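You operate a simulated robot arm through the tools that you are given. There is no shell and no other tool.

You are at the controls of a simulated robot arm. One attempt, no reset.

TASK
Brush the brown and the white onion bulb clean on the roller and put them back.
Fine: switch the roller on for it and off again; leave the third bulb muddy. Set down upright: what you pick out.

It is judged by the outcome, as a careful person would: the job done as asked, and still so three seconds after it is handed in. It fails if anything else is knocked over, pushed out of place, dropped, spilled or broken.

THE ROBOT
A 6-joint arm with a three-finger gripper, fixed in place. Base frame: the origin is on the floor under the middle of its stand, x ahead of it, y to its left, z up. Lengths are in m, angles in degrees, forces in N, time in s.
It reaches about 1.213 m from its shoulder. Its first joint turns from -166.0 to 166.0 degrees. Payload 4.89 kg.
The tool frame sits at the grasp point between the pads (the TCP): z along the fingers, y along the line on which they close. The tips reach 0.03 m beyond it. The gripper opens to 0.164 m; its body begins 0.125 m behind the TCP.
Orientation is that of the tool frame in the base frame, as [roll, pitch, yaw] about the fixed x, y, z axes, in that order (R = Rz(yaw) Ry(pitch) Rx(roll)). With the fingers straight down and closing along the base's y, the tool's x points along the base's -x, its y along +y and its z along -z.

THE INTERFACE
- The arm moves only by the tool arm_command. Its argument "targets" is a list of rows, each a list of 7 numbers: the shift along the tool's x, y, z in units of 30 mm (1.0 is 30 mm), then the turn, a rotation vector about the tool's x, y, z in units of 6 degrees (1.0 is 6 degrees), then the opening, from 0 (shut) to 1 (fully open). In form: [[tx, ty, tz, rx, ry, rz, jaw], ...]. A call has 1 to 20 rows; each row shifts and turns the commanded pose from where the row before left it, along the tool's axes as they then stand. A call with a number of a shift or a turn outside -1 to 1 is refused whole. Each row takes 0.2 s and may step no farther than 0.05 m and 8.6 degrees from the row before; otherwise, or with a gripper value out of range, the whole call is refused. Where a pose cannot be reached the arm comes as near as it can. A force on the tool above 40 N (or 10 N above the force at the start of the call, whichever is more), or a blocked arm, ends the call early, and 0.2 s more pass. The fingers move at their own pace (about 0.108 m/s each) and stop on an object; they squeeze with about 44 N. The grip force told is the motor's: it shows also when the fingers shut on nothing. Time passes only in rows, and 0.2 s behind the last, so rows that do not move let the fingers close. It gives the time, the measured TCP pose, the force on the tool (base axes), the opening and the grip force at its end, in the units of the frame above (readings bear some noise), with the torque about the TCP (base axes, N m) and any sound that the robot's microphone picked up, and new pictures: "show" is both (left out), scene, wrist or none.
- Cameras (640 x 400 px; columns grow to the right, rows downward): "scene" is fixed at [0.0486, -0.6512, 1.4019]; the picture's right is [0.14, -0.99, 0.00], its down [-0.65, -0.09, -0.75] and it looks along [0.74, 0.11, -0.66] (base axes); focal length 329 px, centre (320, 200). "wrist" rides on the gripper at [0.076, -0.002, -0.152] in the tool frame; the picture's right is [0.02, 1.00, 0.00], its down [-0.88, 0.02, -0.47] and it looks along [-0.47, 0.01, 0.88] (tool axes); focal length 247 px, centre (320, 200).
- move_column(by): moves the trunk up (or, below 0, down) by that many m; the arm rides with it, the base frame stays. It gives what a move gives, with no picture.
- point_at(camera, pixels): there is no depth. For up to 12 entries [column, row, z] of the newest picture of that camera ("zoom" is the newest enlarged one), the place [x, y] in the base frame at which the ray of that pixel passes the height z, good to about 0.002 m. The clock stands still meanwhile.
- enlarge(camera, box): a new picture of the part [left, top, right, bottom] of that camera's present view, enlarged. The clock stands still meanwhile.
- sign_off(): hands the job in; it is judged then, once.

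Open the gripper and draw the arm clear of the work before you hand the job in, unless the task says otherwise.

The tools are called after "Call:" by a JSON object that holds its "op" and its "data". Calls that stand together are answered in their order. arm_command: Moves the arm, as the interface text tells. Its arguments: {"type":"object","properties":{"targets":{"type":"array"},"show":{"type":"string","enum":["both","scene","wrist","none"]}},"required":["targets"]} The other tools are called the same way: move_column (by) moves the trunk up or down; point_at (camera, pixels) gives the place at which the rays of pixels pass given heights; enlarge (camera, box) takes an enlarged picture of a part of a camera's view; sign_off () hands the job in.

At the start:

```text
clock: 0.0
ee_pos: [0.4664, -0.5203, 1.0619]
tool_rot: [-179.9, 0.0, 179.9]
contact_force: [0.6, -0.2, -0.5]
torque: [0.03, -0.02, -0.03]
grip_width: 0.1641
grip_force: 0.0
trunk travel left (down, up): [-0.175, 0.215]
```

scene: 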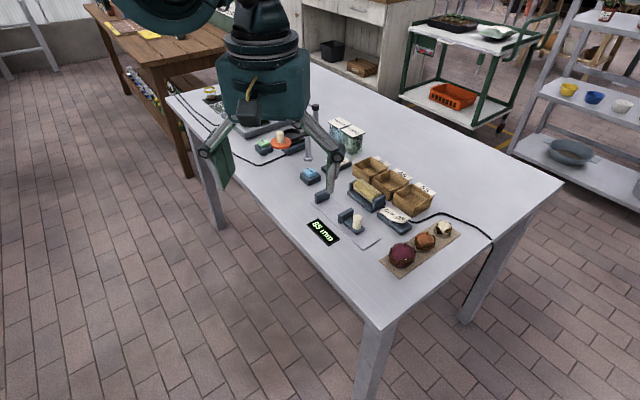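
wrist: 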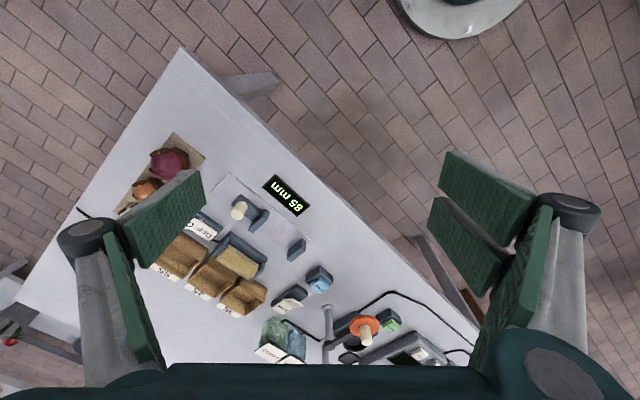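

The scene shows a table with three bulbs near (402,255), (425,241), (443,229) on a board and a roller-like device near (367,193). I enlarge the parts of the scene to understand them.

Call:
{"op": "enlarge", "data": {"camera": "scene", "box": [340, 140, 500, 280]}}

Call:
{"op": "enlarge", "data": {"camera": "scene", "box": [240, 90, 400, 230]}}

Call:
{"op": "enlarge", "data": {"camera": "wrist", "box": [110, 120, 330, 320]}}

```text
2.86 times, centred on (420, 210) of scene
```

zoom: 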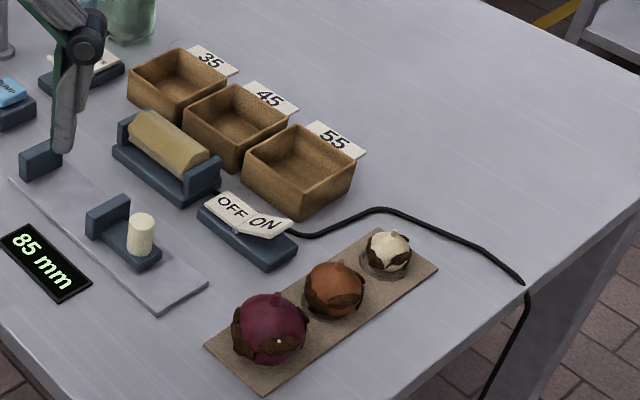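

```text
2.86 times, centred on (320, 160) of scene
```

zoom: 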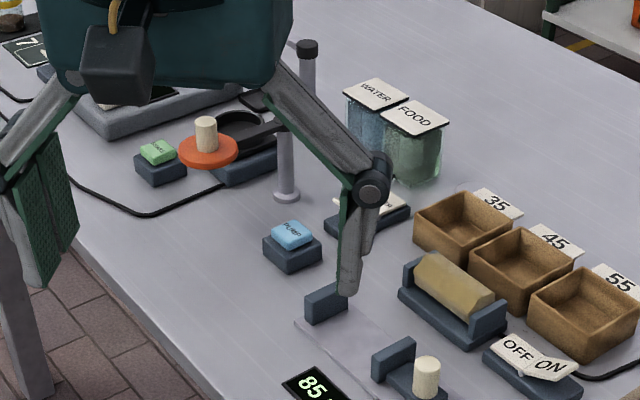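

```text
2.00 times, centred on (220, 220) of wrist
```

zoom: 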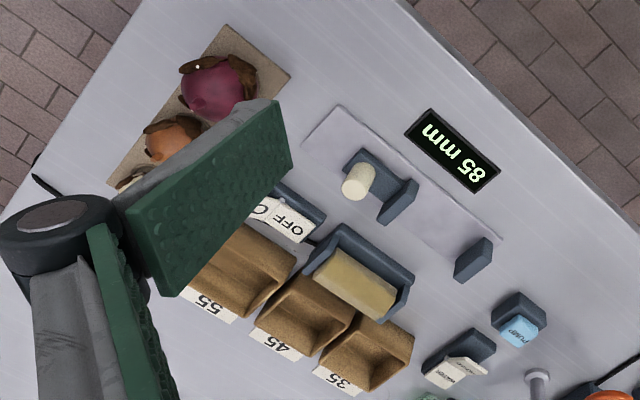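

The roller is the yellow one in a dark cradle, with a rocker OFF/ON next to it. I triangulate the table height using the display and the board corners in both cameras.

Call:
{"op": "point_at", "data": {"camera": "scene", "pixels": [[323, 232, 0.7], [323, 232, 0.75], [323, 232, 0.8], [323, 232, 0.85], [402, 256, 0.75], [402, 256, 0.8], [402, 256, 0.85]]}}

Call:
{"op": "point_at", "data": {"camera": "wrist", "pixels": [[286, 195, 0.7], [286, 195, 0.75], [286, 195, 0.8], [286, 195, 0.85], [168, 163, 0.75], [168, 163, 0.8], [168, 163, 0.85]]}}

```text
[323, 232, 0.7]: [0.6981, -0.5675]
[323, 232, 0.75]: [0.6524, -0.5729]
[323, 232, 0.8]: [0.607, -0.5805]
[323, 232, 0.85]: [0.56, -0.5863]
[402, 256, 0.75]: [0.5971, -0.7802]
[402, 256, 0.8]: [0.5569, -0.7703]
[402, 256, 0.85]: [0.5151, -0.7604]
```

```text
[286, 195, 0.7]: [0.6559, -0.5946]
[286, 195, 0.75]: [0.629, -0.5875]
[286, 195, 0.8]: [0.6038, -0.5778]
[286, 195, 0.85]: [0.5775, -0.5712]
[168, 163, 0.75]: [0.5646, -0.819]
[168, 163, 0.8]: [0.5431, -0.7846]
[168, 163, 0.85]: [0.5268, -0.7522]
```

The table is about z=0.80. Now I get bulb, tray, switch and roller positions at suitable heights, from the scene.

Call:
{"op": "enlarge", "data": {"camera": "scene", "box": [375, 205, 475, 285]}}

Call:
{"op": "point_at", "data": {"camera": "scene", "pixels": [[402, 256, 0.83], [425, 242, 0.825], [444, 228, 0.82], [350, 188, 0.83], [379, 202, 0.83], [392, 211, 0.82], [412, 216, 0.82], [391, 259, 0.8], [408, 275, 0.8], [460, 236, 0.8], [441, 222, 0.8]]}}

```text
5.00 times, centred on (425, 245) of scene
```

zoom: 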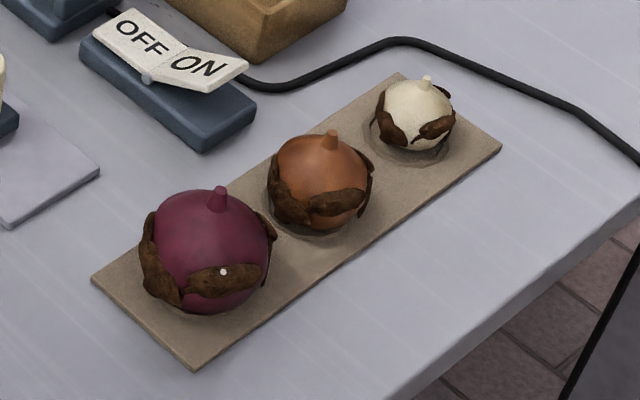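

```text
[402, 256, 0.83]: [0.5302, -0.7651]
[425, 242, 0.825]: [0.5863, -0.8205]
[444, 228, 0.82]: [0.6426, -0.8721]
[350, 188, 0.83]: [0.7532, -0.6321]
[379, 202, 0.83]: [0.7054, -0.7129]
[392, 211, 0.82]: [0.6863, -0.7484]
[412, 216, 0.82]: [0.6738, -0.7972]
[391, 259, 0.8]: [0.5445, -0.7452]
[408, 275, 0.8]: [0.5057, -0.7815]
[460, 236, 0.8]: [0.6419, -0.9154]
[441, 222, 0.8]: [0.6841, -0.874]
```

I move the wrist camera over to the bulbs at a safe height (TCP z≈1.0) and turn the tool by 45° so that the closing line is across the row of bulbs.

Call:
{"op": "arm_command", "data": {"targets": [[-0.4, -0.9, 0.2, 0, 0, 0, 1], [-0.4, -0.9, 0.2, 0, 0, 0, 1], [-0.4, -0.9, 0.2, 0, 0, 0, 1], [-0.4, -0.9, 0.2, 0, 0, 0, 1], [-0.4, -0.9, 0.2, 0, 0, 0, 1], [-0.4, -0.9, 0.2, 0, 0, 0, 1], [-0.4, -0.9, 0.2, 0, 0, 0, 1], [-0.4, -0.9, 0.2, 0, 0, 0, 1], [-0.4, -0.9, 0.2, 0, 0, 0, 1], [-0.4, -0.9, 0.2, 0, 0, 0, 1], [0, 0, 0, 0, 0, 0.75, 1], [0, 0, 0, 0, 0, 0.75, 1], [0, 0, 0, 0, 0, 0.75, 1], [0, 0, 0, 0, 0, 0.75, 1], [0, 0, 0, 0, 0, 0.75, 1], [0, 0, 0, 0, 0, 0.75, 1], [0, 0, 0, 0, 0, 0.75, 1], [0, 0, 0, 0, 0, 0.75, 1], [0, 0, 0, 0, 0, 0.75, 1], [0, 0, 0, 0, 0, 0.75, 1]]}}

```text
clock: 4.2
ee_pos: [0.5884, -0.7884, 1.0038]
tool_rot: [179.9, 0.0, 135.0]
contact_force: [0.0, 0.6, -0.5]
torque: [0.01, -0.01, -0.03]
grip_width: 0.1643
grip_force: 0.2
trunk travel left (down, up): [-0.175, 0.215]
```

scene: 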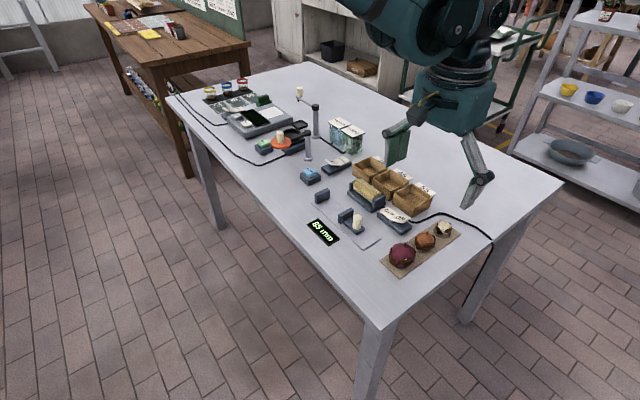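
wrist: 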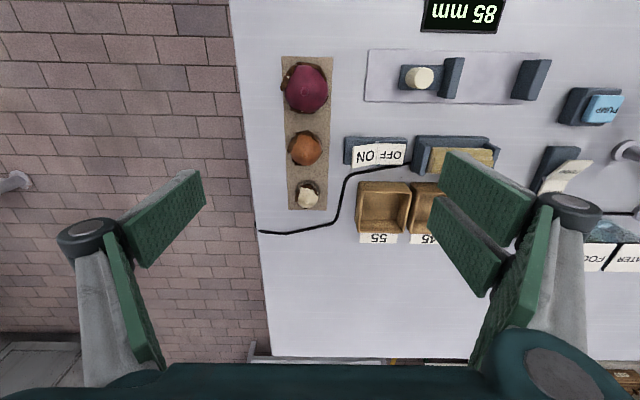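

The wrist picture is now aligned with the layout; I enlarge the bulbs and the switch with the roller.

Call:
{"op": "enlarge", "data": {"camera": "wrist", "box": [260, 40, 360, 220]}}

Call:
{"op": "enlarge", "data": {"camera": "wrist", "box": [330, 120, 510, 220]}}

Call:
{"op": "enlarge", "data": {"camera": "scene", "box": [340, 170, 430, 240]}}

Call:
{"op": "point_at", "data": {"camera": "wrist", "pixels": [[307, 195, 0.82], [305, 149, 0.825], [304, 88, 0.83], [282, 57, 0.8], [333, 57, 0.8], [327, 209, 0.8], [288, 209, 0.8], [366, 156, 0.825], [391, 154, 0.825], [344, 165, 0.8], [408, 165, 0.8]]}}

```text
2.22 times, centred on (310, 130) of wrist
```

zoom: 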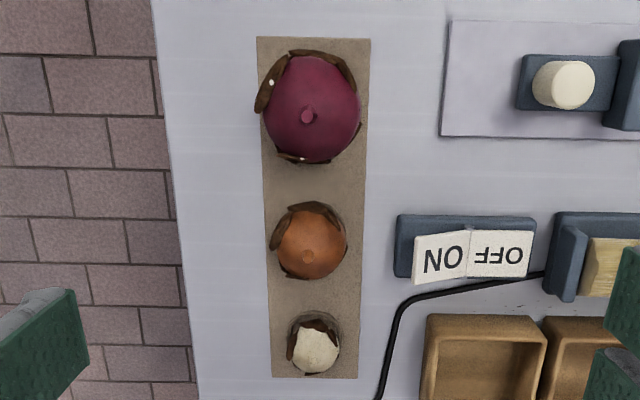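

```text
3.56 times, centred on (420, 170) of wrist
```

zoom: 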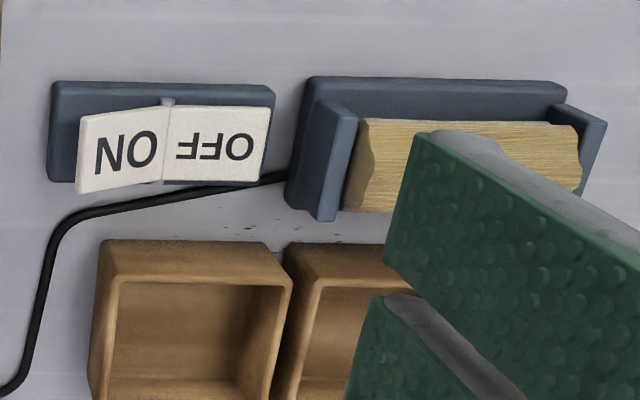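

```text
5.71 times, centred on (385, 205) of scene
```

zoom: 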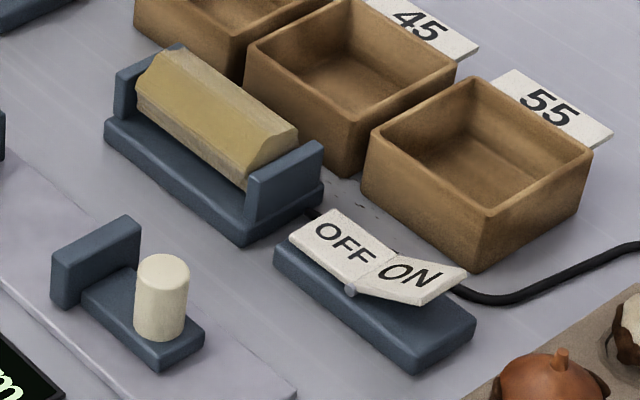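

```text
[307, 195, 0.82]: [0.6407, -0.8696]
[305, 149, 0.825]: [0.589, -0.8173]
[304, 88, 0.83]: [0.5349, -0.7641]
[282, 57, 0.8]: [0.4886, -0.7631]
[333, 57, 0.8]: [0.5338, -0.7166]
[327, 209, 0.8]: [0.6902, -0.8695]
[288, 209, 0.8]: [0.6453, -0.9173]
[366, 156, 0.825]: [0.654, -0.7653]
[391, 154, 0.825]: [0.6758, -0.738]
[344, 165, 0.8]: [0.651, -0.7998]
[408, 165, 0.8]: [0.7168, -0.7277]
```

The rocker shows its ON half raised and OFF half down, so the roller is off. Next I move over the roller (about (0.73,-0.67)) for a close look from the wrist camera.

Call:
{"op": "arm_command", "data": {"targets": [[-0.1, 1, 0.2, 0, 0, 0, 1], [-0.1, 1, 0.2, 0, 0, 0, 1], [-0.1, 1, 0.2, 0, 0, 0, 1], [-0.1, 1, 0.2, 0, 0, 0, 1], [-0.1, 1, 0.2, 0, 0, 0, 1], [0, 0.3, 0, 0, 0, 0, 1], [0, 0, 0, 0, 0, 0, 1]]}}

```text
clock: 5.8
ee_pos: [0.7103, -0.6849, 0.9735]
tool_rot: [-180.0, 0.1, 135.0]
contact_force: [0.3, -0.4, -0.5]
torque: [-0.03, 0.03, 0.0]
grip_width: 0.164
grip_force: 0.2
trunk travel left (down, up): [-0.175, 0.215]
```

scene: 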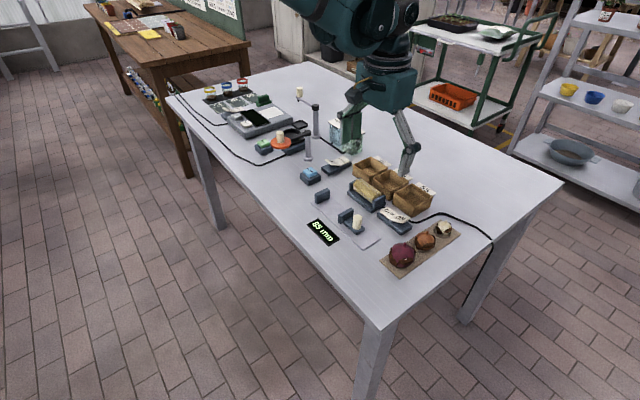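
wrist: 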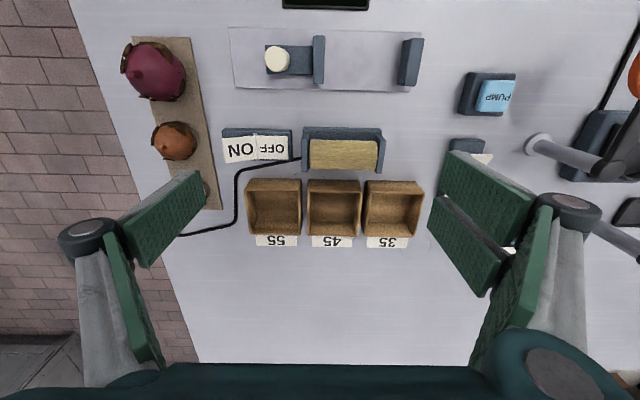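

Roller is at (343,155) in the wrist picture; I enlarge it and measure its corners.

Call:
{"op": "enlarge", "data": {"camera": "wrist", "box": [210, 110, 400, 230]}}

Call:
{"op": "point_at", "data": {"camera": "wrist", "pixels": [[309, 155, 0.84], [378, 155, 0.84], [343, 140, 0.84], [343, 170, 0.84], [302, 175, 0.8], [304, 128, 0.8], [383, 128, 0.8], [244, 150, 0.825], [270, 149, 0.82], [306, 190, 0.83], [361, 190, 0.83], [335, 182, 0.83]]}}

```text
3.33 times, centred on (305, 170) of wrist
```

zoom: 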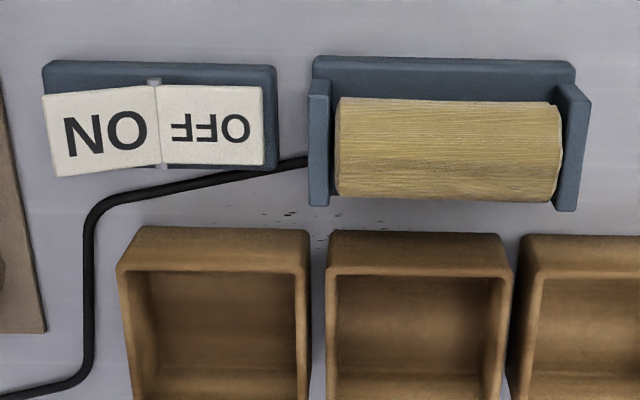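

```text
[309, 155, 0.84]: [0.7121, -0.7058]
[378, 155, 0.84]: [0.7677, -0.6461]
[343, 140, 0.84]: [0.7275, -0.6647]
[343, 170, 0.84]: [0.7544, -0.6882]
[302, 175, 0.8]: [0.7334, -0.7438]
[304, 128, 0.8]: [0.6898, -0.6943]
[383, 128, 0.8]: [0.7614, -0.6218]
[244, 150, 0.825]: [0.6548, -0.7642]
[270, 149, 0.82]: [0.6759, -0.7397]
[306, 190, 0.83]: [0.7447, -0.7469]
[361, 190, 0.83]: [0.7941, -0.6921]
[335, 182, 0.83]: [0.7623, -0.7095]
```

I triangulate heights of the roller bracket corner and roller top using both cameras.

Call:
{"op": "enlarge", "data": {"camera": "scene", "box": [340, 165, 400, 215]}}

Call:
{"op": "enlarge", "data": {"camera": "wrist", "box": [290, 120, 400, 190]}}

```text
8.00 times, centred on (370, 190) of scene
```

zoom: 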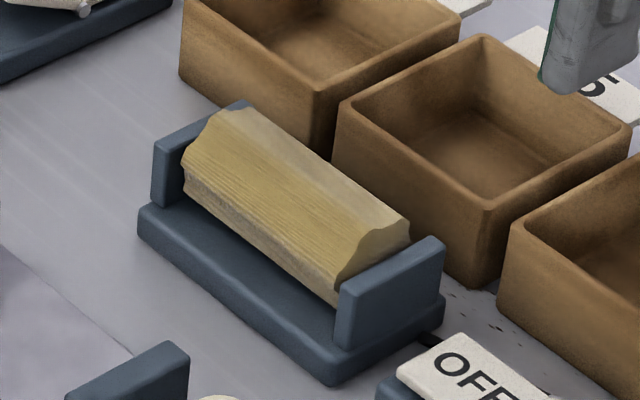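

```text
5.71 times, centred on (345, 155) of wrist
```

zoom: 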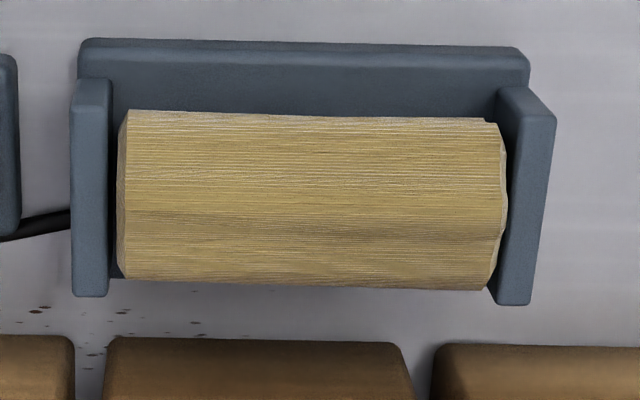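

Call:
{"op": "point_at", "data": {"camera": "scene", "pixels": [[385.4, 195.6, 0.81], [385.4, 195.6, 0.83], [385.4, 195.6, 0.85], [382, 189, 0.83], [382, 189, 0.85], [371.4, 205.4, 0.8], [371.4, 205.4, 0.81], [343, 188, 0.83]]}}

Call:
{"op": "point_at", "data": {"camera": "wrist", "pixels": [[301.6, 172, 0.81], [301.6, 172, 0.83], [301.6, 172, 0.85], [310.5, 168, 0.83], [310.5, 168, 0.85], [311, 139.5, 0.83], [311, 139.5, 0.85], [376, 141, 0.83], [376, 141, 0.85], [375, 170, 0.83], [375, 170, 0.85]]}}

```text
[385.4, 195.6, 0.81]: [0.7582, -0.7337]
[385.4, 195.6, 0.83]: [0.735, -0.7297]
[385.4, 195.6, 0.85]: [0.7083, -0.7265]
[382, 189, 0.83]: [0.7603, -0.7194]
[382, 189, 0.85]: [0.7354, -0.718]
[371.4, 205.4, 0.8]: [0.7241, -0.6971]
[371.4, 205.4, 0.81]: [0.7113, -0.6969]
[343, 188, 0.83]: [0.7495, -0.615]
```

```text
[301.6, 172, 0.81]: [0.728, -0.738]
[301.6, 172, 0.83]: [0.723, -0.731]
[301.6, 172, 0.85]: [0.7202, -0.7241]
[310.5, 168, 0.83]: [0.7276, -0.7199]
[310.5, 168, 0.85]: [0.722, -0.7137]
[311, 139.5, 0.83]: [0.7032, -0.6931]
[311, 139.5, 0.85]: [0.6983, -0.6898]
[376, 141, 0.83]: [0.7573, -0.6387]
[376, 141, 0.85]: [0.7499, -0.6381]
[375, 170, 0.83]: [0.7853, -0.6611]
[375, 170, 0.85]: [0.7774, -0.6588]
```

Bracket tops come out at z≈0.84 and the roller centre at about (0.740,-0.677), its top a bit higher. I go back above the brown bulb, closer, to inspect the mud patches.

Call:
{"op": "arm_command", "data": {"targets": [[-0.046, -1, 0, 0, 0, 0, 1], [-0.046, -1, 0, 0, 0, 0, 1], [-0.046, -1, 0, 0, 0, 0, 1], [-0.046, -1, 0, 0, 0, 0, 1], [-0.046, -1, 0, 0, 0, 0, 1], [-0.046, -1, 0, 0, 0, 0, 1], [0, 0, 0.8, 0, 0, 0, 1], [0, 0, 0.8, 0, 0, 0, 1], [0, 0, 0, 0, 0, 0, 1]], "show": "wrist"}}

```text
clock: 7.8
ee_pos: [0.5901, -0.8196, 0.9231]
tool_rot: [-180.0, -0.1, 135.0]
contact_force: [-0.2, 0.5, 0.2]
torque: [0.03, 0.04, 0.0]
grip_width: 0.1639
grip_force: 0.0
trunk travel left (down, up): [-0.175, 0.215]
```

wrist: 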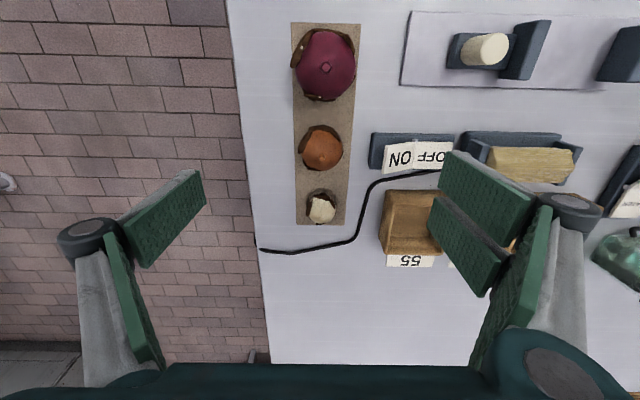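

Call:
{"op": "enlarge", "data": {"camera": "wrist", "box": [280, 110, 370, 230]}}

Call:
{"op": "point_at", "data": {"camera": "wrist", "pixels": [[322, 150, 0.825], [322, 155, 0.845], [322, 209, 0.82], [322, 213, 0.835], [326, 67, 0.83]]}}

```text
3.33 times, centred on (325, 170) of wrist
```

zoom: 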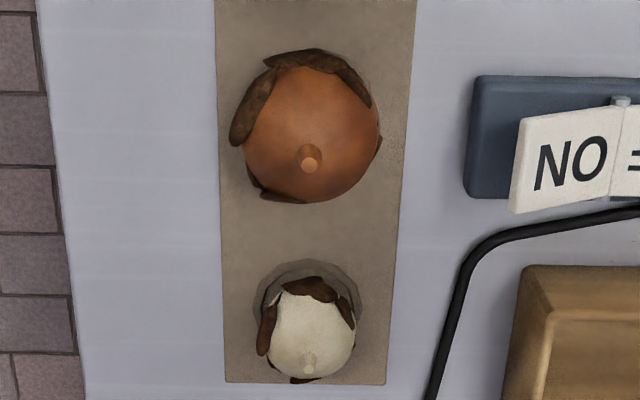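

```text
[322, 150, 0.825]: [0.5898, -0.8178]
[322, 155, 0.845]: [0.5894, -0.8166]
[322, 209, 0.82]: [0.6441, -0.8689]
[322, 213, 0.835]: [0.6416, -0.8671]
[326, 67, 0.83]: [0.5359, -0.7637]
```

Mud patches lie around the belt of both bulbs. I now triangulate the raised ON plate's corner and the bulb tops/stems between scene and wrist pictures.

Call:
{"op": "point_at", "data": {"camera": "wrist", "pixels": [[382.7, 173.6, 0.82], [382.7, 173.6, 0.83], [382.7, 173.6, 0.84], [385.7, 146, 0.83], [320.4, 157, 0.85], [320.4, 157, 0.86], [321.8, 218.6, 0.835], [321.8, 218.6, 0.845]]}}

Call:
{"op": "point_at", "data": {"camera": "scene", "pixels": [[410.4, 217.4, 0.82], [410.4, 217.4, 0.83], [410.4, 217.4, 0.84], [403.4, 223.4, 0.83], [427, 232, 0.85], [427, 232, 0.86], [446.2, 221.2, 0.835], [446.2, 221.2, 0.845]]}}

```text
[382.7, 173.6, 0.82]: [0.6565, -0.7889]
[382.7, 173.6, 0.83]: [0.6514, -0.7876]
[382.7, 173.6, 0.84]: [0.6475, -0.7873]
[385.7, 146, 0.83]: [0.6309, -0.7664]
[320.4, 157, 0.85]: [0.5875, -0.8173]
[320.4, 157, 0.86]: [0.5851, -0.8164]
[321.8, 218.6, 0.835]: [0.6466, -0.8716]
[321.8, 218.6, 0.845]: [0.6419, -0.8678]
```

```text
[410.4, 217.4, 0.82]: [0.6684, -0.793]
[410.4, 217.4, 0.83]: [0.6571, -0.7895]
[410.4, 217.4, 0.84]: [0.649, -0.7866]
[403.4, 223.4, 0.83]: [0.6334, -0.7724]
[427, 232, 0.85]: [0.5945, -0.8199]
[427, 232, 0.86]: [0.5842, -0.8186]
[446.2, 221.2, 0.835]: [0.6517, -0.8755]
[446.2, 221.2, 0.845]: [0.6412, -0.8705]
```

The ON plate's outer edge is at about (0.637,-0.777,0.839). I shut the fingers and move above the ON half, stopping above it first.

Call:
{"op": "arm_command", "data": {"targets": [[0.02, 0.81, 0, 0, 0, 0, 0], [0.02, 0.81, 0, 0, 0, 0, 0], [0.02, 0.82, 0, 0, 0, 0, 0], [0, 0, 0, 0, 0, 0, 0], [0, 0, 0, 0, 0, 0, 0], [0, 0, 0.6, 0, 0, 0, 0], [0, 0, 0, 0, 0, 0, 0]]}}

```text
clock: 9.4
ee_pos: [0.6391, -0.767, 0.9055]
tool_rot: [179.9, 0.1, 134.9]
contact_force: [-0.5, -0.6, 0.3]
torque: [0.01, -0.01, -0.01]
grip_width: 0.0001
grip_force: 44.3
trunk travel left (down, up): [-0.175, 0.215]
```

scene: 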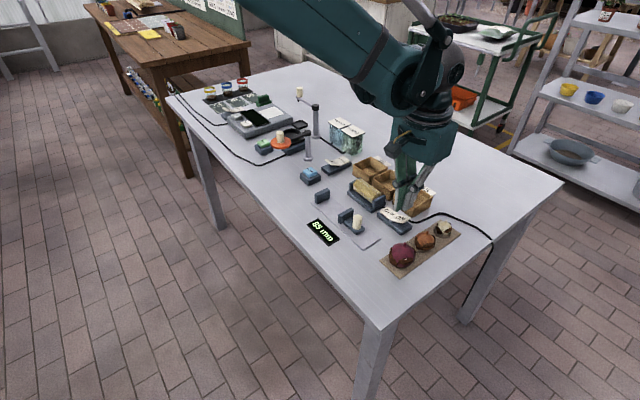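
wrist: 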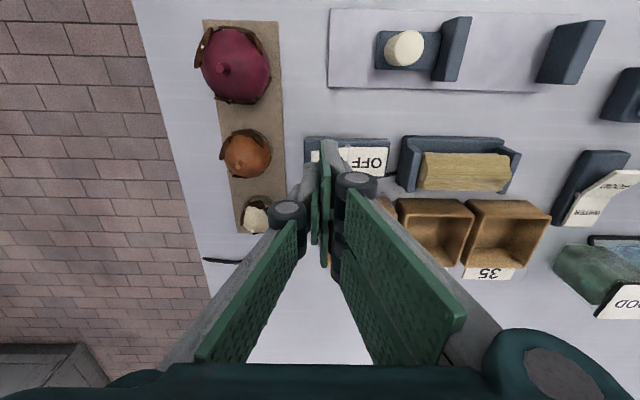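

Call:
{"op": "enlarge", "data": {"camera": "scene", "box": [360, 150, 470, 240]}}

Call:
{"op": "enlarge", "data": {"camera": "wrist", "box": [270, 120, 430, 220]}}

```text
4.44 times, centred on (415, 195) of scene
```

zoom: 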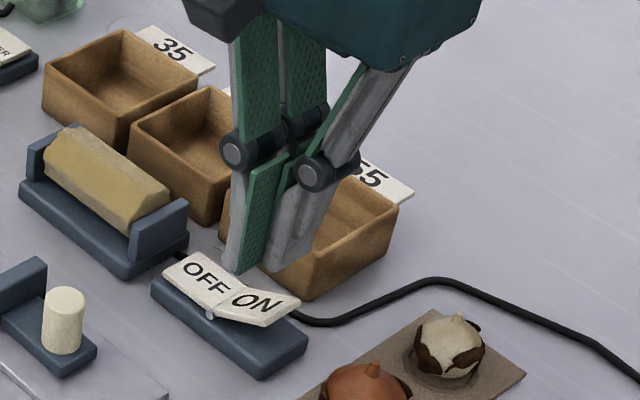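

```text
4.00 times, centred on (350, 170) of wrist
```

zoom: 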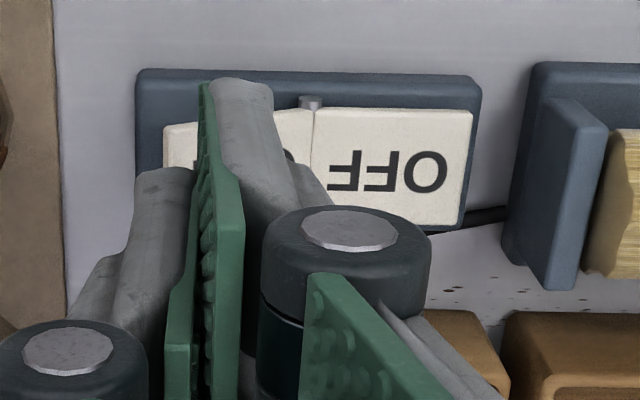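

The fingertips are above the ON half with tip height about 0.875. I lower 30 mm and then press in 3 mm steps.

Call:
{"op": "arm_command", "data": {"targets": [[0, 0, 0.5, 0, 0, 0, 0], [0, 0, 0.4, 0, 0, 0, 0], [0, 0, 0.1, 0, 0, 0, 0], [0, 0, 0.1, 0, 0, 0, 0], [0, 0, 0.1, 0, 0, 0, 0], [0, 0, 0.1, 0, 0, 0, 0]]}}

```text
clock: 10.8
ee_pos: [0.6399, -0.7664, 0.8665]
tool_rot: [-180.0, 0.1, 135.0]
contact_force: [0.0, 0.5, 0.8]
torque: [0.0, -0.04, -0.01]
grip_width: 0.0
grip_force: 43.7
trunk travel left (down, up): [-0.175, 0.215]
```

scene: 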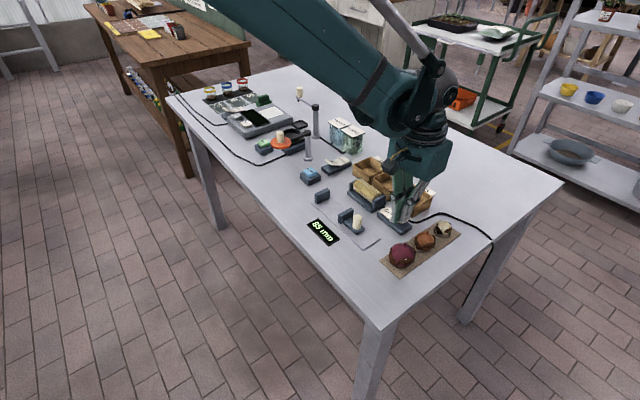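
wrist: 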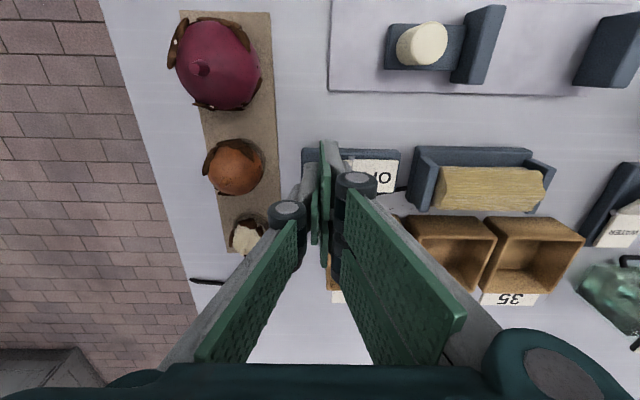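

Only 0.8 N so far at TCP z 0.8665, just about touching. I press further down in small steps.

Call:
{"op": "arm_command", "data": {"targets": [[0, 0, 0.1, 0, 0, 0, 0], [0, 0, 0.1, 0, 0, 0, 0], [0, 0, 0.1, 0, 0, 0, 0], [0, 0, 0, 0, 0, 0, 0]], "show": "scene"}}

Call:
{"op": "enlarge", "data": {"camera": "scene", "box": [340, 160, 450, 250]}}

```text
clock: 11.8
ee_pos: [0.6399, -0.7671, 0.8587]
tool_rot: [180.0, 0.1, 135.0]
contact_force: [0.1, 0.5, 1.0]
torque: [0.01, 0.01, 0.0]
grip_width: 0.0003
grip_force: 43.9
trunk travel left (down, up): [-0.175, 0.215]
```

scene: 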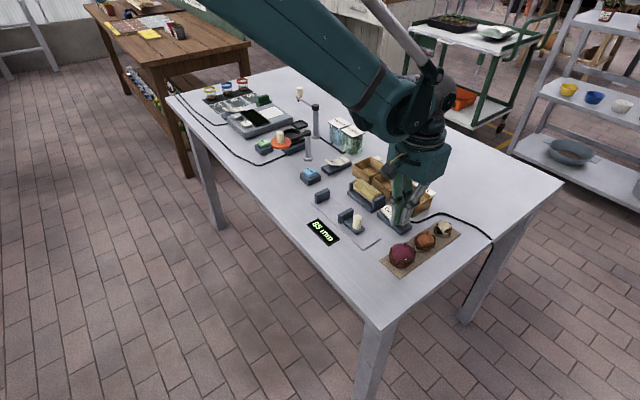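

```text
4.44 times, centred on (395, 205) of scene
```

zoom: 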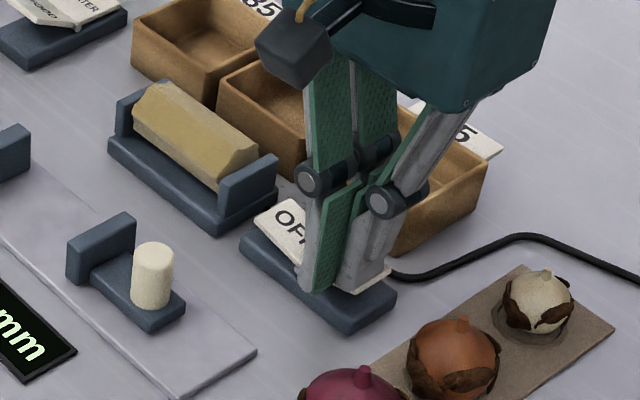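

The tip is at about 0.829 with little force and the rocker appears to be tipping. I keep pressing gently.

Call:
{"op": "arm_command", "data": {"targets": [[0, 0, 0.08, 0, 0, 0, 0], [0, 0, 0.08, 0, 0, 0, 0], [0, 0, 0.08, 0, 0, 0, 0], [0, 0, 0, 0, 0, 0, 0]], "show": "scene"}}

Call:
{"op": "enlarge", "data": {"camera": "scene", "box": [340, 160, 450, 250]}}

```text
clock: 12.8
ee_pos: [0.6408, -0.7665, 0.8516]
tool_rot: [-180.0, 0.1, 135.1]
contact_force: [-0.1, -0.1, -0.5]
torque: [-0.01, 0.01, -0.01]
grip_width: 0.0001
grip_force: 44.4
trunk travel left (down, up): [-0.175, 0.215]
```

scene: 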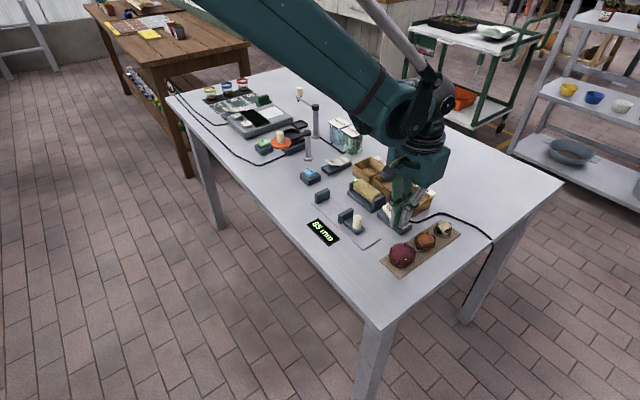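

```text
4.44 times, centred on (395, 205) of scene
```

zoom: 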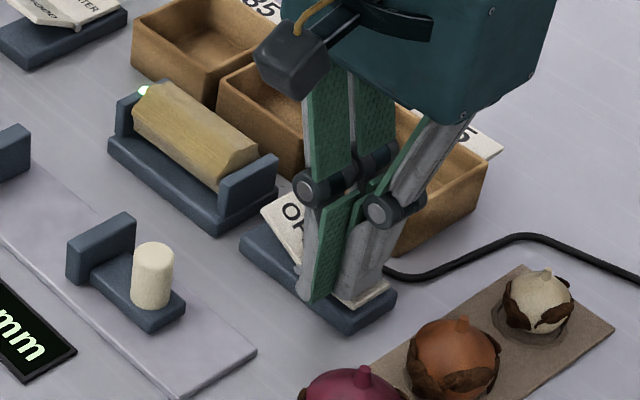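

A green lamp lit on the roller bracket (zoom 143,91): the roller is on. I retract upward, then open to about 90 mm above the brown bulb.

Call:
{"op": "arm_command", "data": {"targets": [[0, 0, -0.9, 0, 0, 0, 0], [0, 0, -0.9, 0, 0, 0, 0], [0, 0, -0.9, 0, 0, 0, 0.3], [0.02, -0.82, 0, 0, 0, 0, 0.55], [0.02, -0.82, 0, 0, 0, 0, 0.55], [0.02, -0.82, 0, 0, 0, 0, 0.55], [0, 0, 0, 0, 0, 0, 0.55], [0, 0, 0, 0, 0, 0, 0.55]]}}

Call:
{"op": "enlarge", "data": {"camera": "scene", "box": [340, 160, 450, 250]}}

Call:
{"op": "enlarge", "data": {"camera": "wrist", "box": [270, 110, 370, 210]}}

```text
clock: 14.6
ee_pos: [0.586, -0.8178, 0.9316]
tool_rot: [180.0, 0.0, 135.0]
contact_force: [-1.3, -0.3, 0.6]
torque: [0.03, -0.01, 0.02]
grip_width: 0.0901
grip_force: 0.0
trunk travel left (down, up): [-0.175, 0.215]
```

scene: 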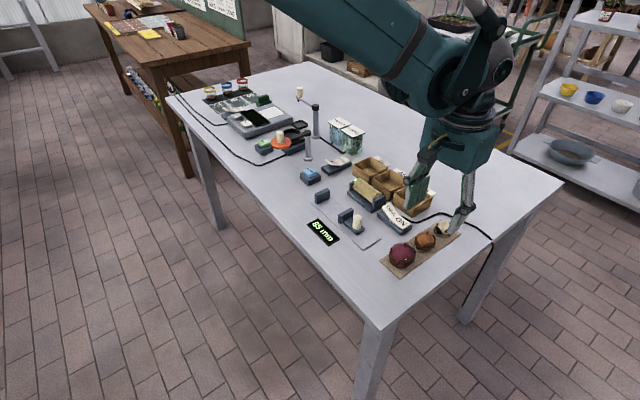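
wrist: 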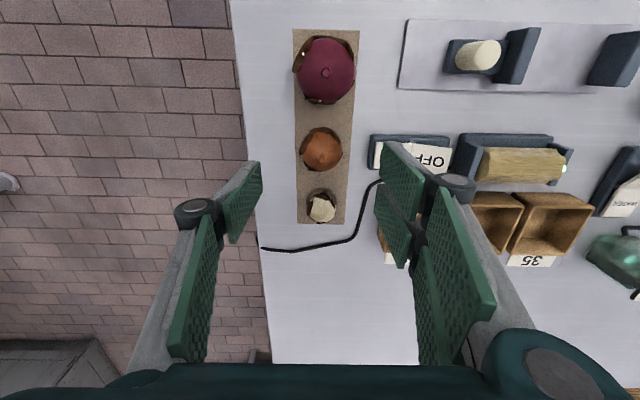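

```text
4.44 times, centred on (395, 205) of scene
```

zoom: 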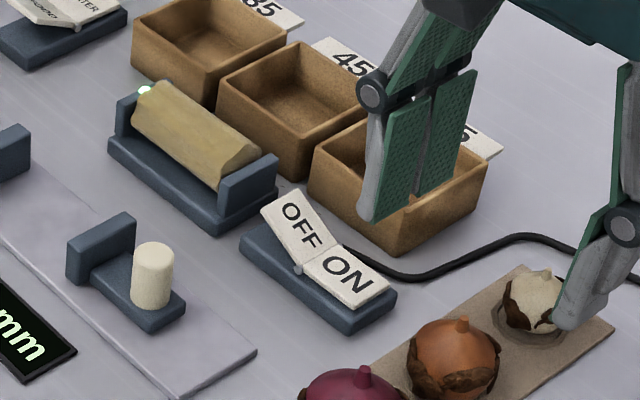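

```text
4.00 times, centred on (320, 160) of wrist
```

zoom: 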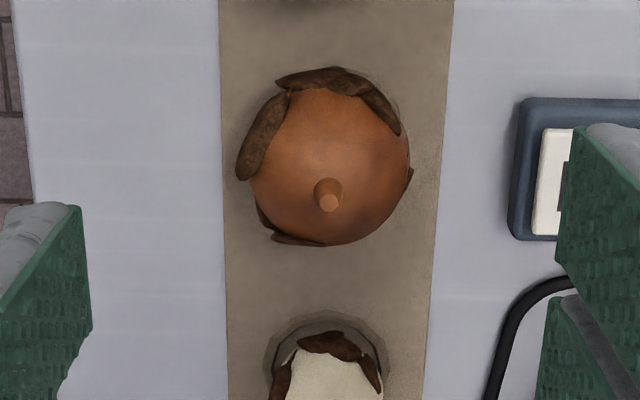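

ON is now pressed and OFF raised with the lamp lit. Brown's stem is at about (322,159), 1.5 mm to the right and 2 mm down from the tool axis; I correct, narrow to 74 mm (the switch is close by) and descend so the tips are at about bulb mid-height.

Call:
{"op": "arm_command", "data": {"targets": [[-0.07, 0.05, 0, 0, 0, 0, 0.45], [0, 0, 0, 0, 0, 0, 0.45], [0, 0, 0.7, 0, 0, 0, 0.45], [0, 0, 0.7, 0, 0, 0, 0.45], [0, 0, 0.6, 0, 0, 0, 0.45], [0, 0, 0.3, 0, 0, 0, 0.45], [0, 0, 0, 0, 0, 0, 0.45]]}}

Call:
{"op": "enlarge", "data": {"camera": "scene", "box": [375, 180, 475, 270]}}

Call:
{"op": "enlarge", "data": {"camera": "wrist", "box": [260, 110, 380, 210]}}

```text
clock: 16.2
ee_pos: [0.589, -0.8173, 0.8631]
tool_rot: [180.0, 0.0, 135.1]
contact_force: [0.4, -0.1, 0.7]
torque: [0.0, -0.02, -0.03]
grip_width: 0.0737
grip_force: 0.1
trunk travel left (down, up): [-0.175, 0.215]
```

scene: 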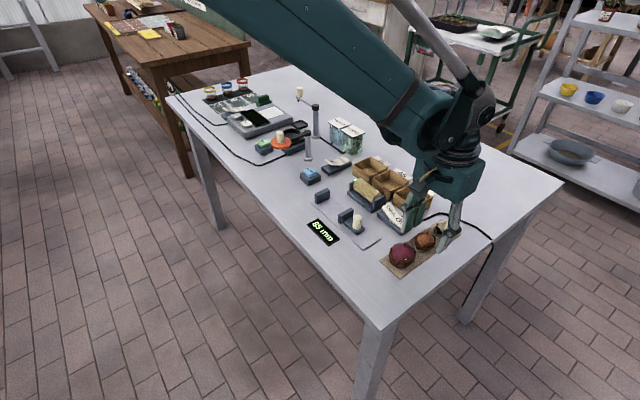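
wrist: 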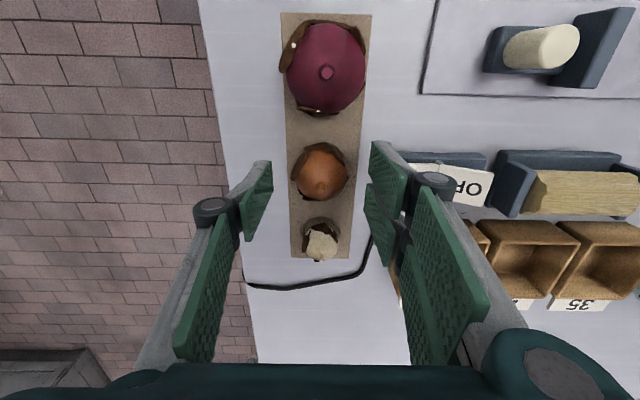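

```text
4.44 times, centred on (425, 225) of scene
```

zoom: 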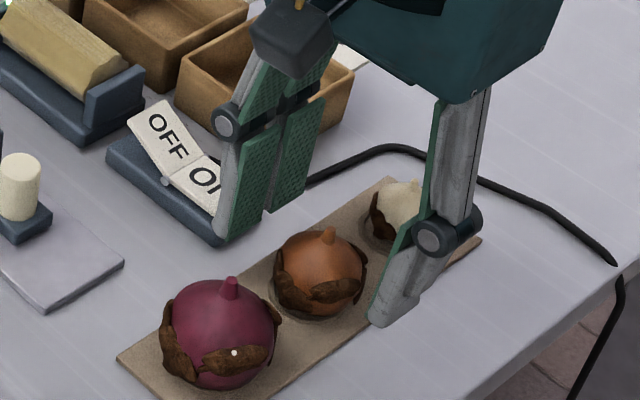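

```text
4.00 times, centred on (320, 160) of wrist
```

zoom: 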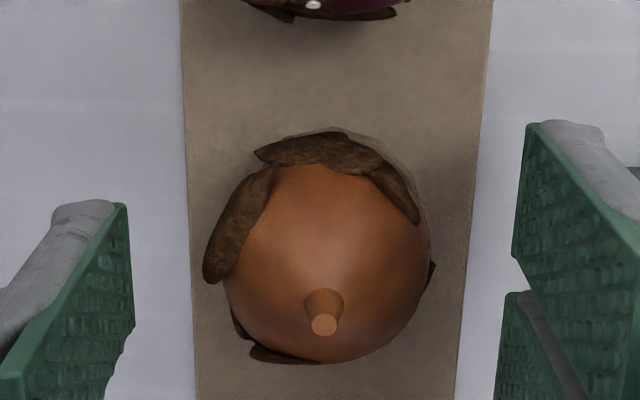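

The bulb is centred between the pads (stem at (321,191), matching the tool axis). I lower 9 mm more and close.

Call:
{"op": "arm_command", "data": {"targets": [[0, 0, 0.3, 0, 0, 0, 0.45], [0, 0, 0, 0, 0, 0, 0.35], [0, 0, 0, 0, 0, 0, 0.2], [0, 0, 0, 0, 0, 0, 0], [0, 0, 0, 0, 0, 0, 0], [0, 0, 0, 0, 0, 0, 0]]}}

Call:
{"op": "enlarge", "data": {"camera": "scene", "box": [375, 180, 475, 270]}}

Call:
{"op": "enlarge", "data": {"camera": "wrist", "box": [260, 110, 380, 210]}}

```text
clock: 17.6
ee_pos: [0.5883, -0.8179, 0.854]
tool_rot: [179.9, 0.0, 135.0]
contact_force: [0.7, -0.9, 0.3]
torque: [0.04, -0.01, 0.0]
grip_width: 0.0416
grip_force: 44.7
trunk travel left (down, up): [-0.175, 0.215]
```

scene: 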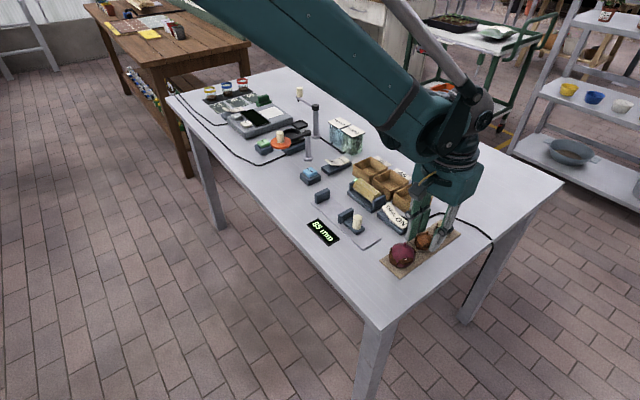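
wrist: 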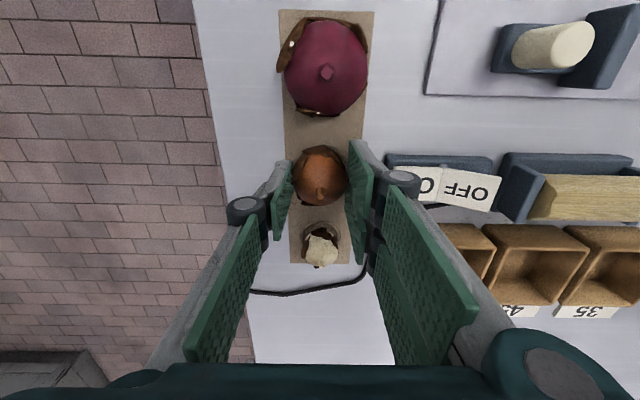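

```text
4.44 times, centred on (425, 225) of scene
```

zoom: 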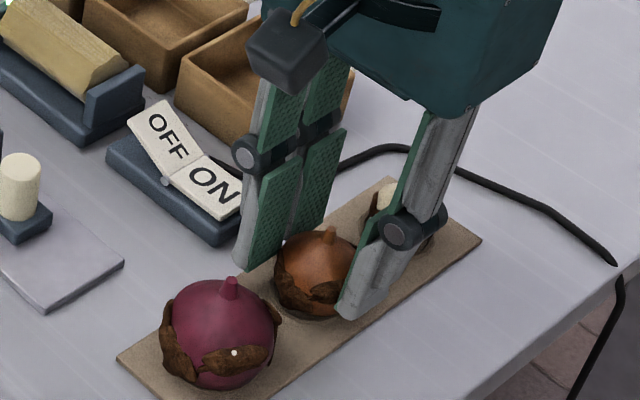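

```text
4.00 times, centred on (320, 160) of wrist
```

zoom: 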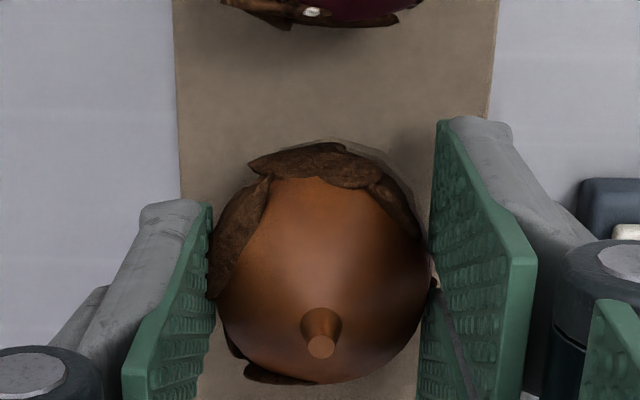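

Grip holds at width 41.6 mm. I lift it slowly 60 mm and check.

Call:
{"op": "arm_command", "data": {"targets": [[0, 0, -0.2, 0, 0, 0, 0], [0, 0, -0.3, 0, 0, 0, 0], [0, 0, -0.5, 0, 0, 0, 0], [0, 0, -0.5, 0, 0, 0, 0], [0, 0, -0.5, 0, 0, 0, 0], [0, 0, -0.5, 0, 0, 0, 0], [0, 0, -0.5, 0, 0, 0, 0], [0, 0, 0, 0, 0, 0, 0]]}}

Call:
{"op": "enlarge", "data": {"camera": "scene", "box": [385, 170, 465, 240]}}

Call:
{"op": "enlarge", "data": {"camera": "wrist", "box": [260, 110, 380, 210]}}

```text
clock: 19.4
ee_pos: [0.5893, -0.8188, 0.9431]
tool_rot: [179.9, 0.0, 135.0]
contact_force: [-0.6, -0.3, 0.0]
torque: [0.02, -0.02, 0.0]
grip_width: 0.0
grip_force: 43.6
trunk travel left (down, up): [-0.175, 0.215]
```

scene: 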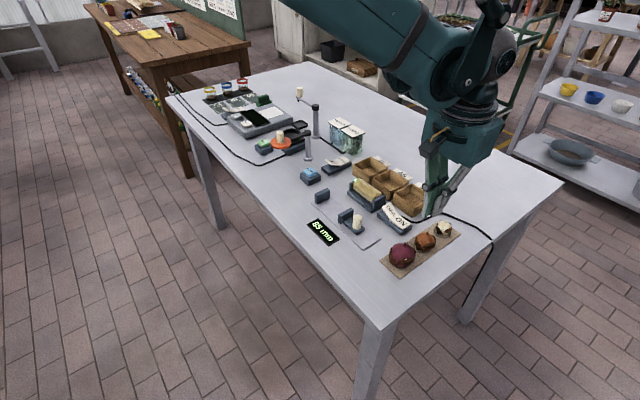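
wrist: 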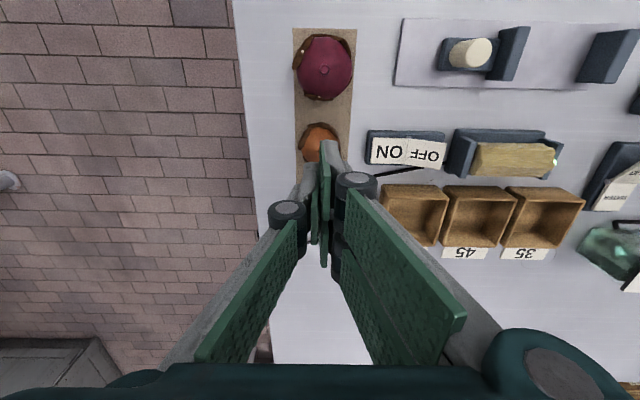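

```text
5.71 times, centred on (425, 205) of scene
```

zoom: 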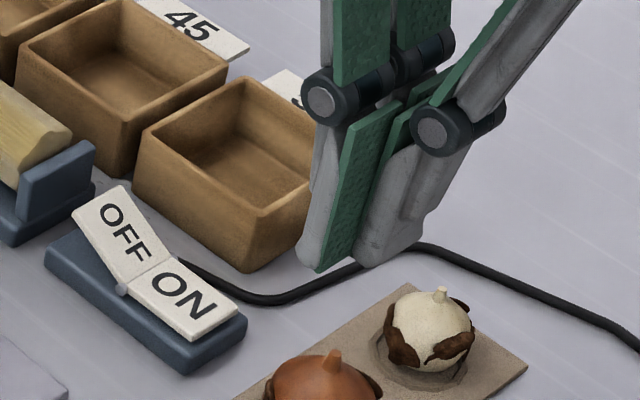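

```text
4.00 times, centred on (320, 160) of wrist
```

zoom: 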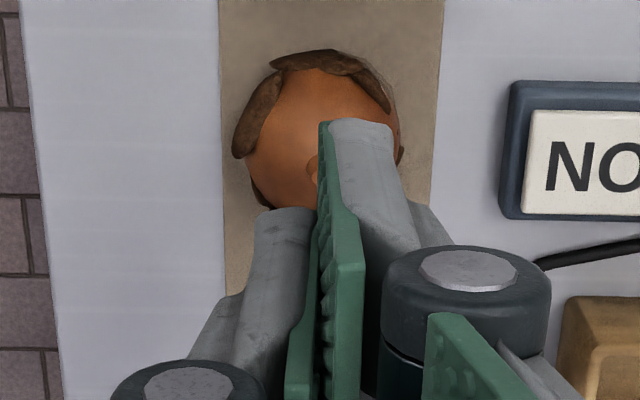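

The fingers shut on nothing: they slipped off the shoulder and the bulb stayed in place on the board. I'll open again and grip about 10 mm lower, checking alignment first.

Call:
{"op": "arm_command", "data": {"targets": [[0, 0, 0, 0, 0, 0, 0.45], [0, 0, 0, 0, 0, 0, 0.45], [0, 0, 0.7, 0, 0, 0, 0.45], [0, 0, 0.7, 0, 0, 0, 0.45], [0, 0, 0.6, 0, 0, 0, 0.45], [0, 0, 0.6, 0, 0, 0, 0.45], [0, 0, 0, 0, 0, 0, 0.45]]}}

Call:
{"op": "enlarge", "data": {"camera": "scene", "box": [375, 190, 475, 280]}}

Call:
{"op": "enlarge", "data": {"camera": "wrist", "box": [260, 120, 380, 220]}}

```text
clock: 21.0
ee_pos: [0.5901, -0.8163, 0.864]
tool_rot: [180.0, 0.0, 135.0]
contact_force: [0.4, 0.0, 0.1]
torque: [-0.01, 0.01, 0.0]
grip_width: 0.0737
grip_force: 0.0
trunk travel left (down, up): [-0.175, 0.215]
```

scene: 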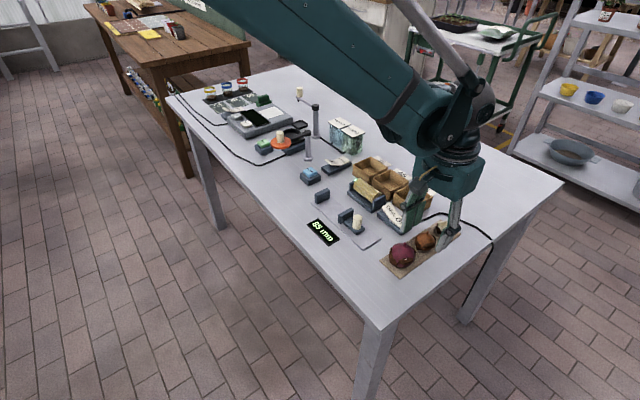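
wrist: 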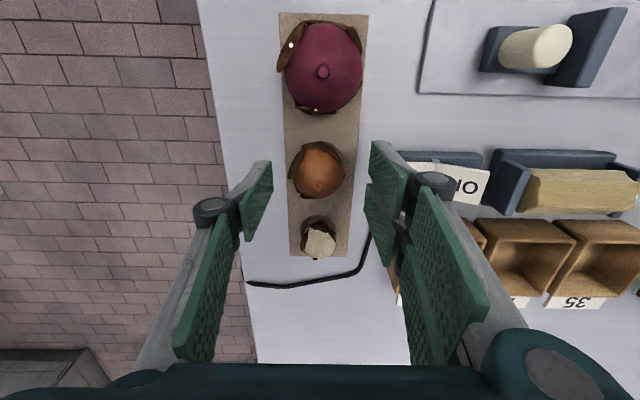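

```text
4.44 times, centred on (425, 235) of scene
```

zoom: 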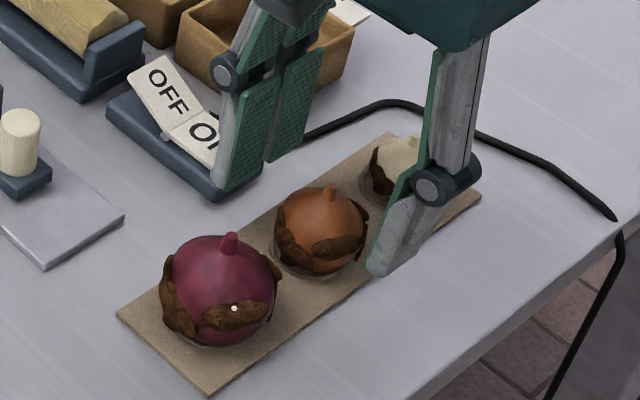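

```text
4.00 times, centred on (320, 170) of wrist
```

zoom: 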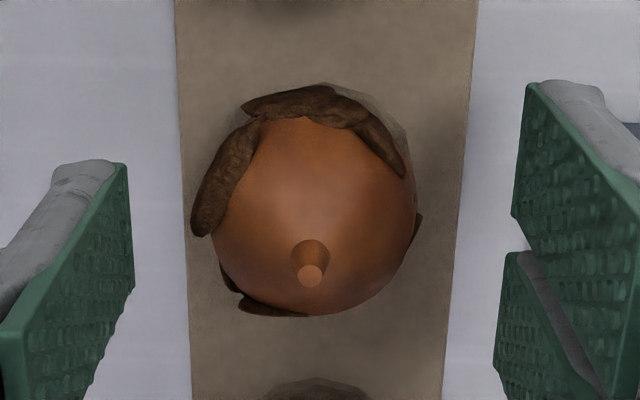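

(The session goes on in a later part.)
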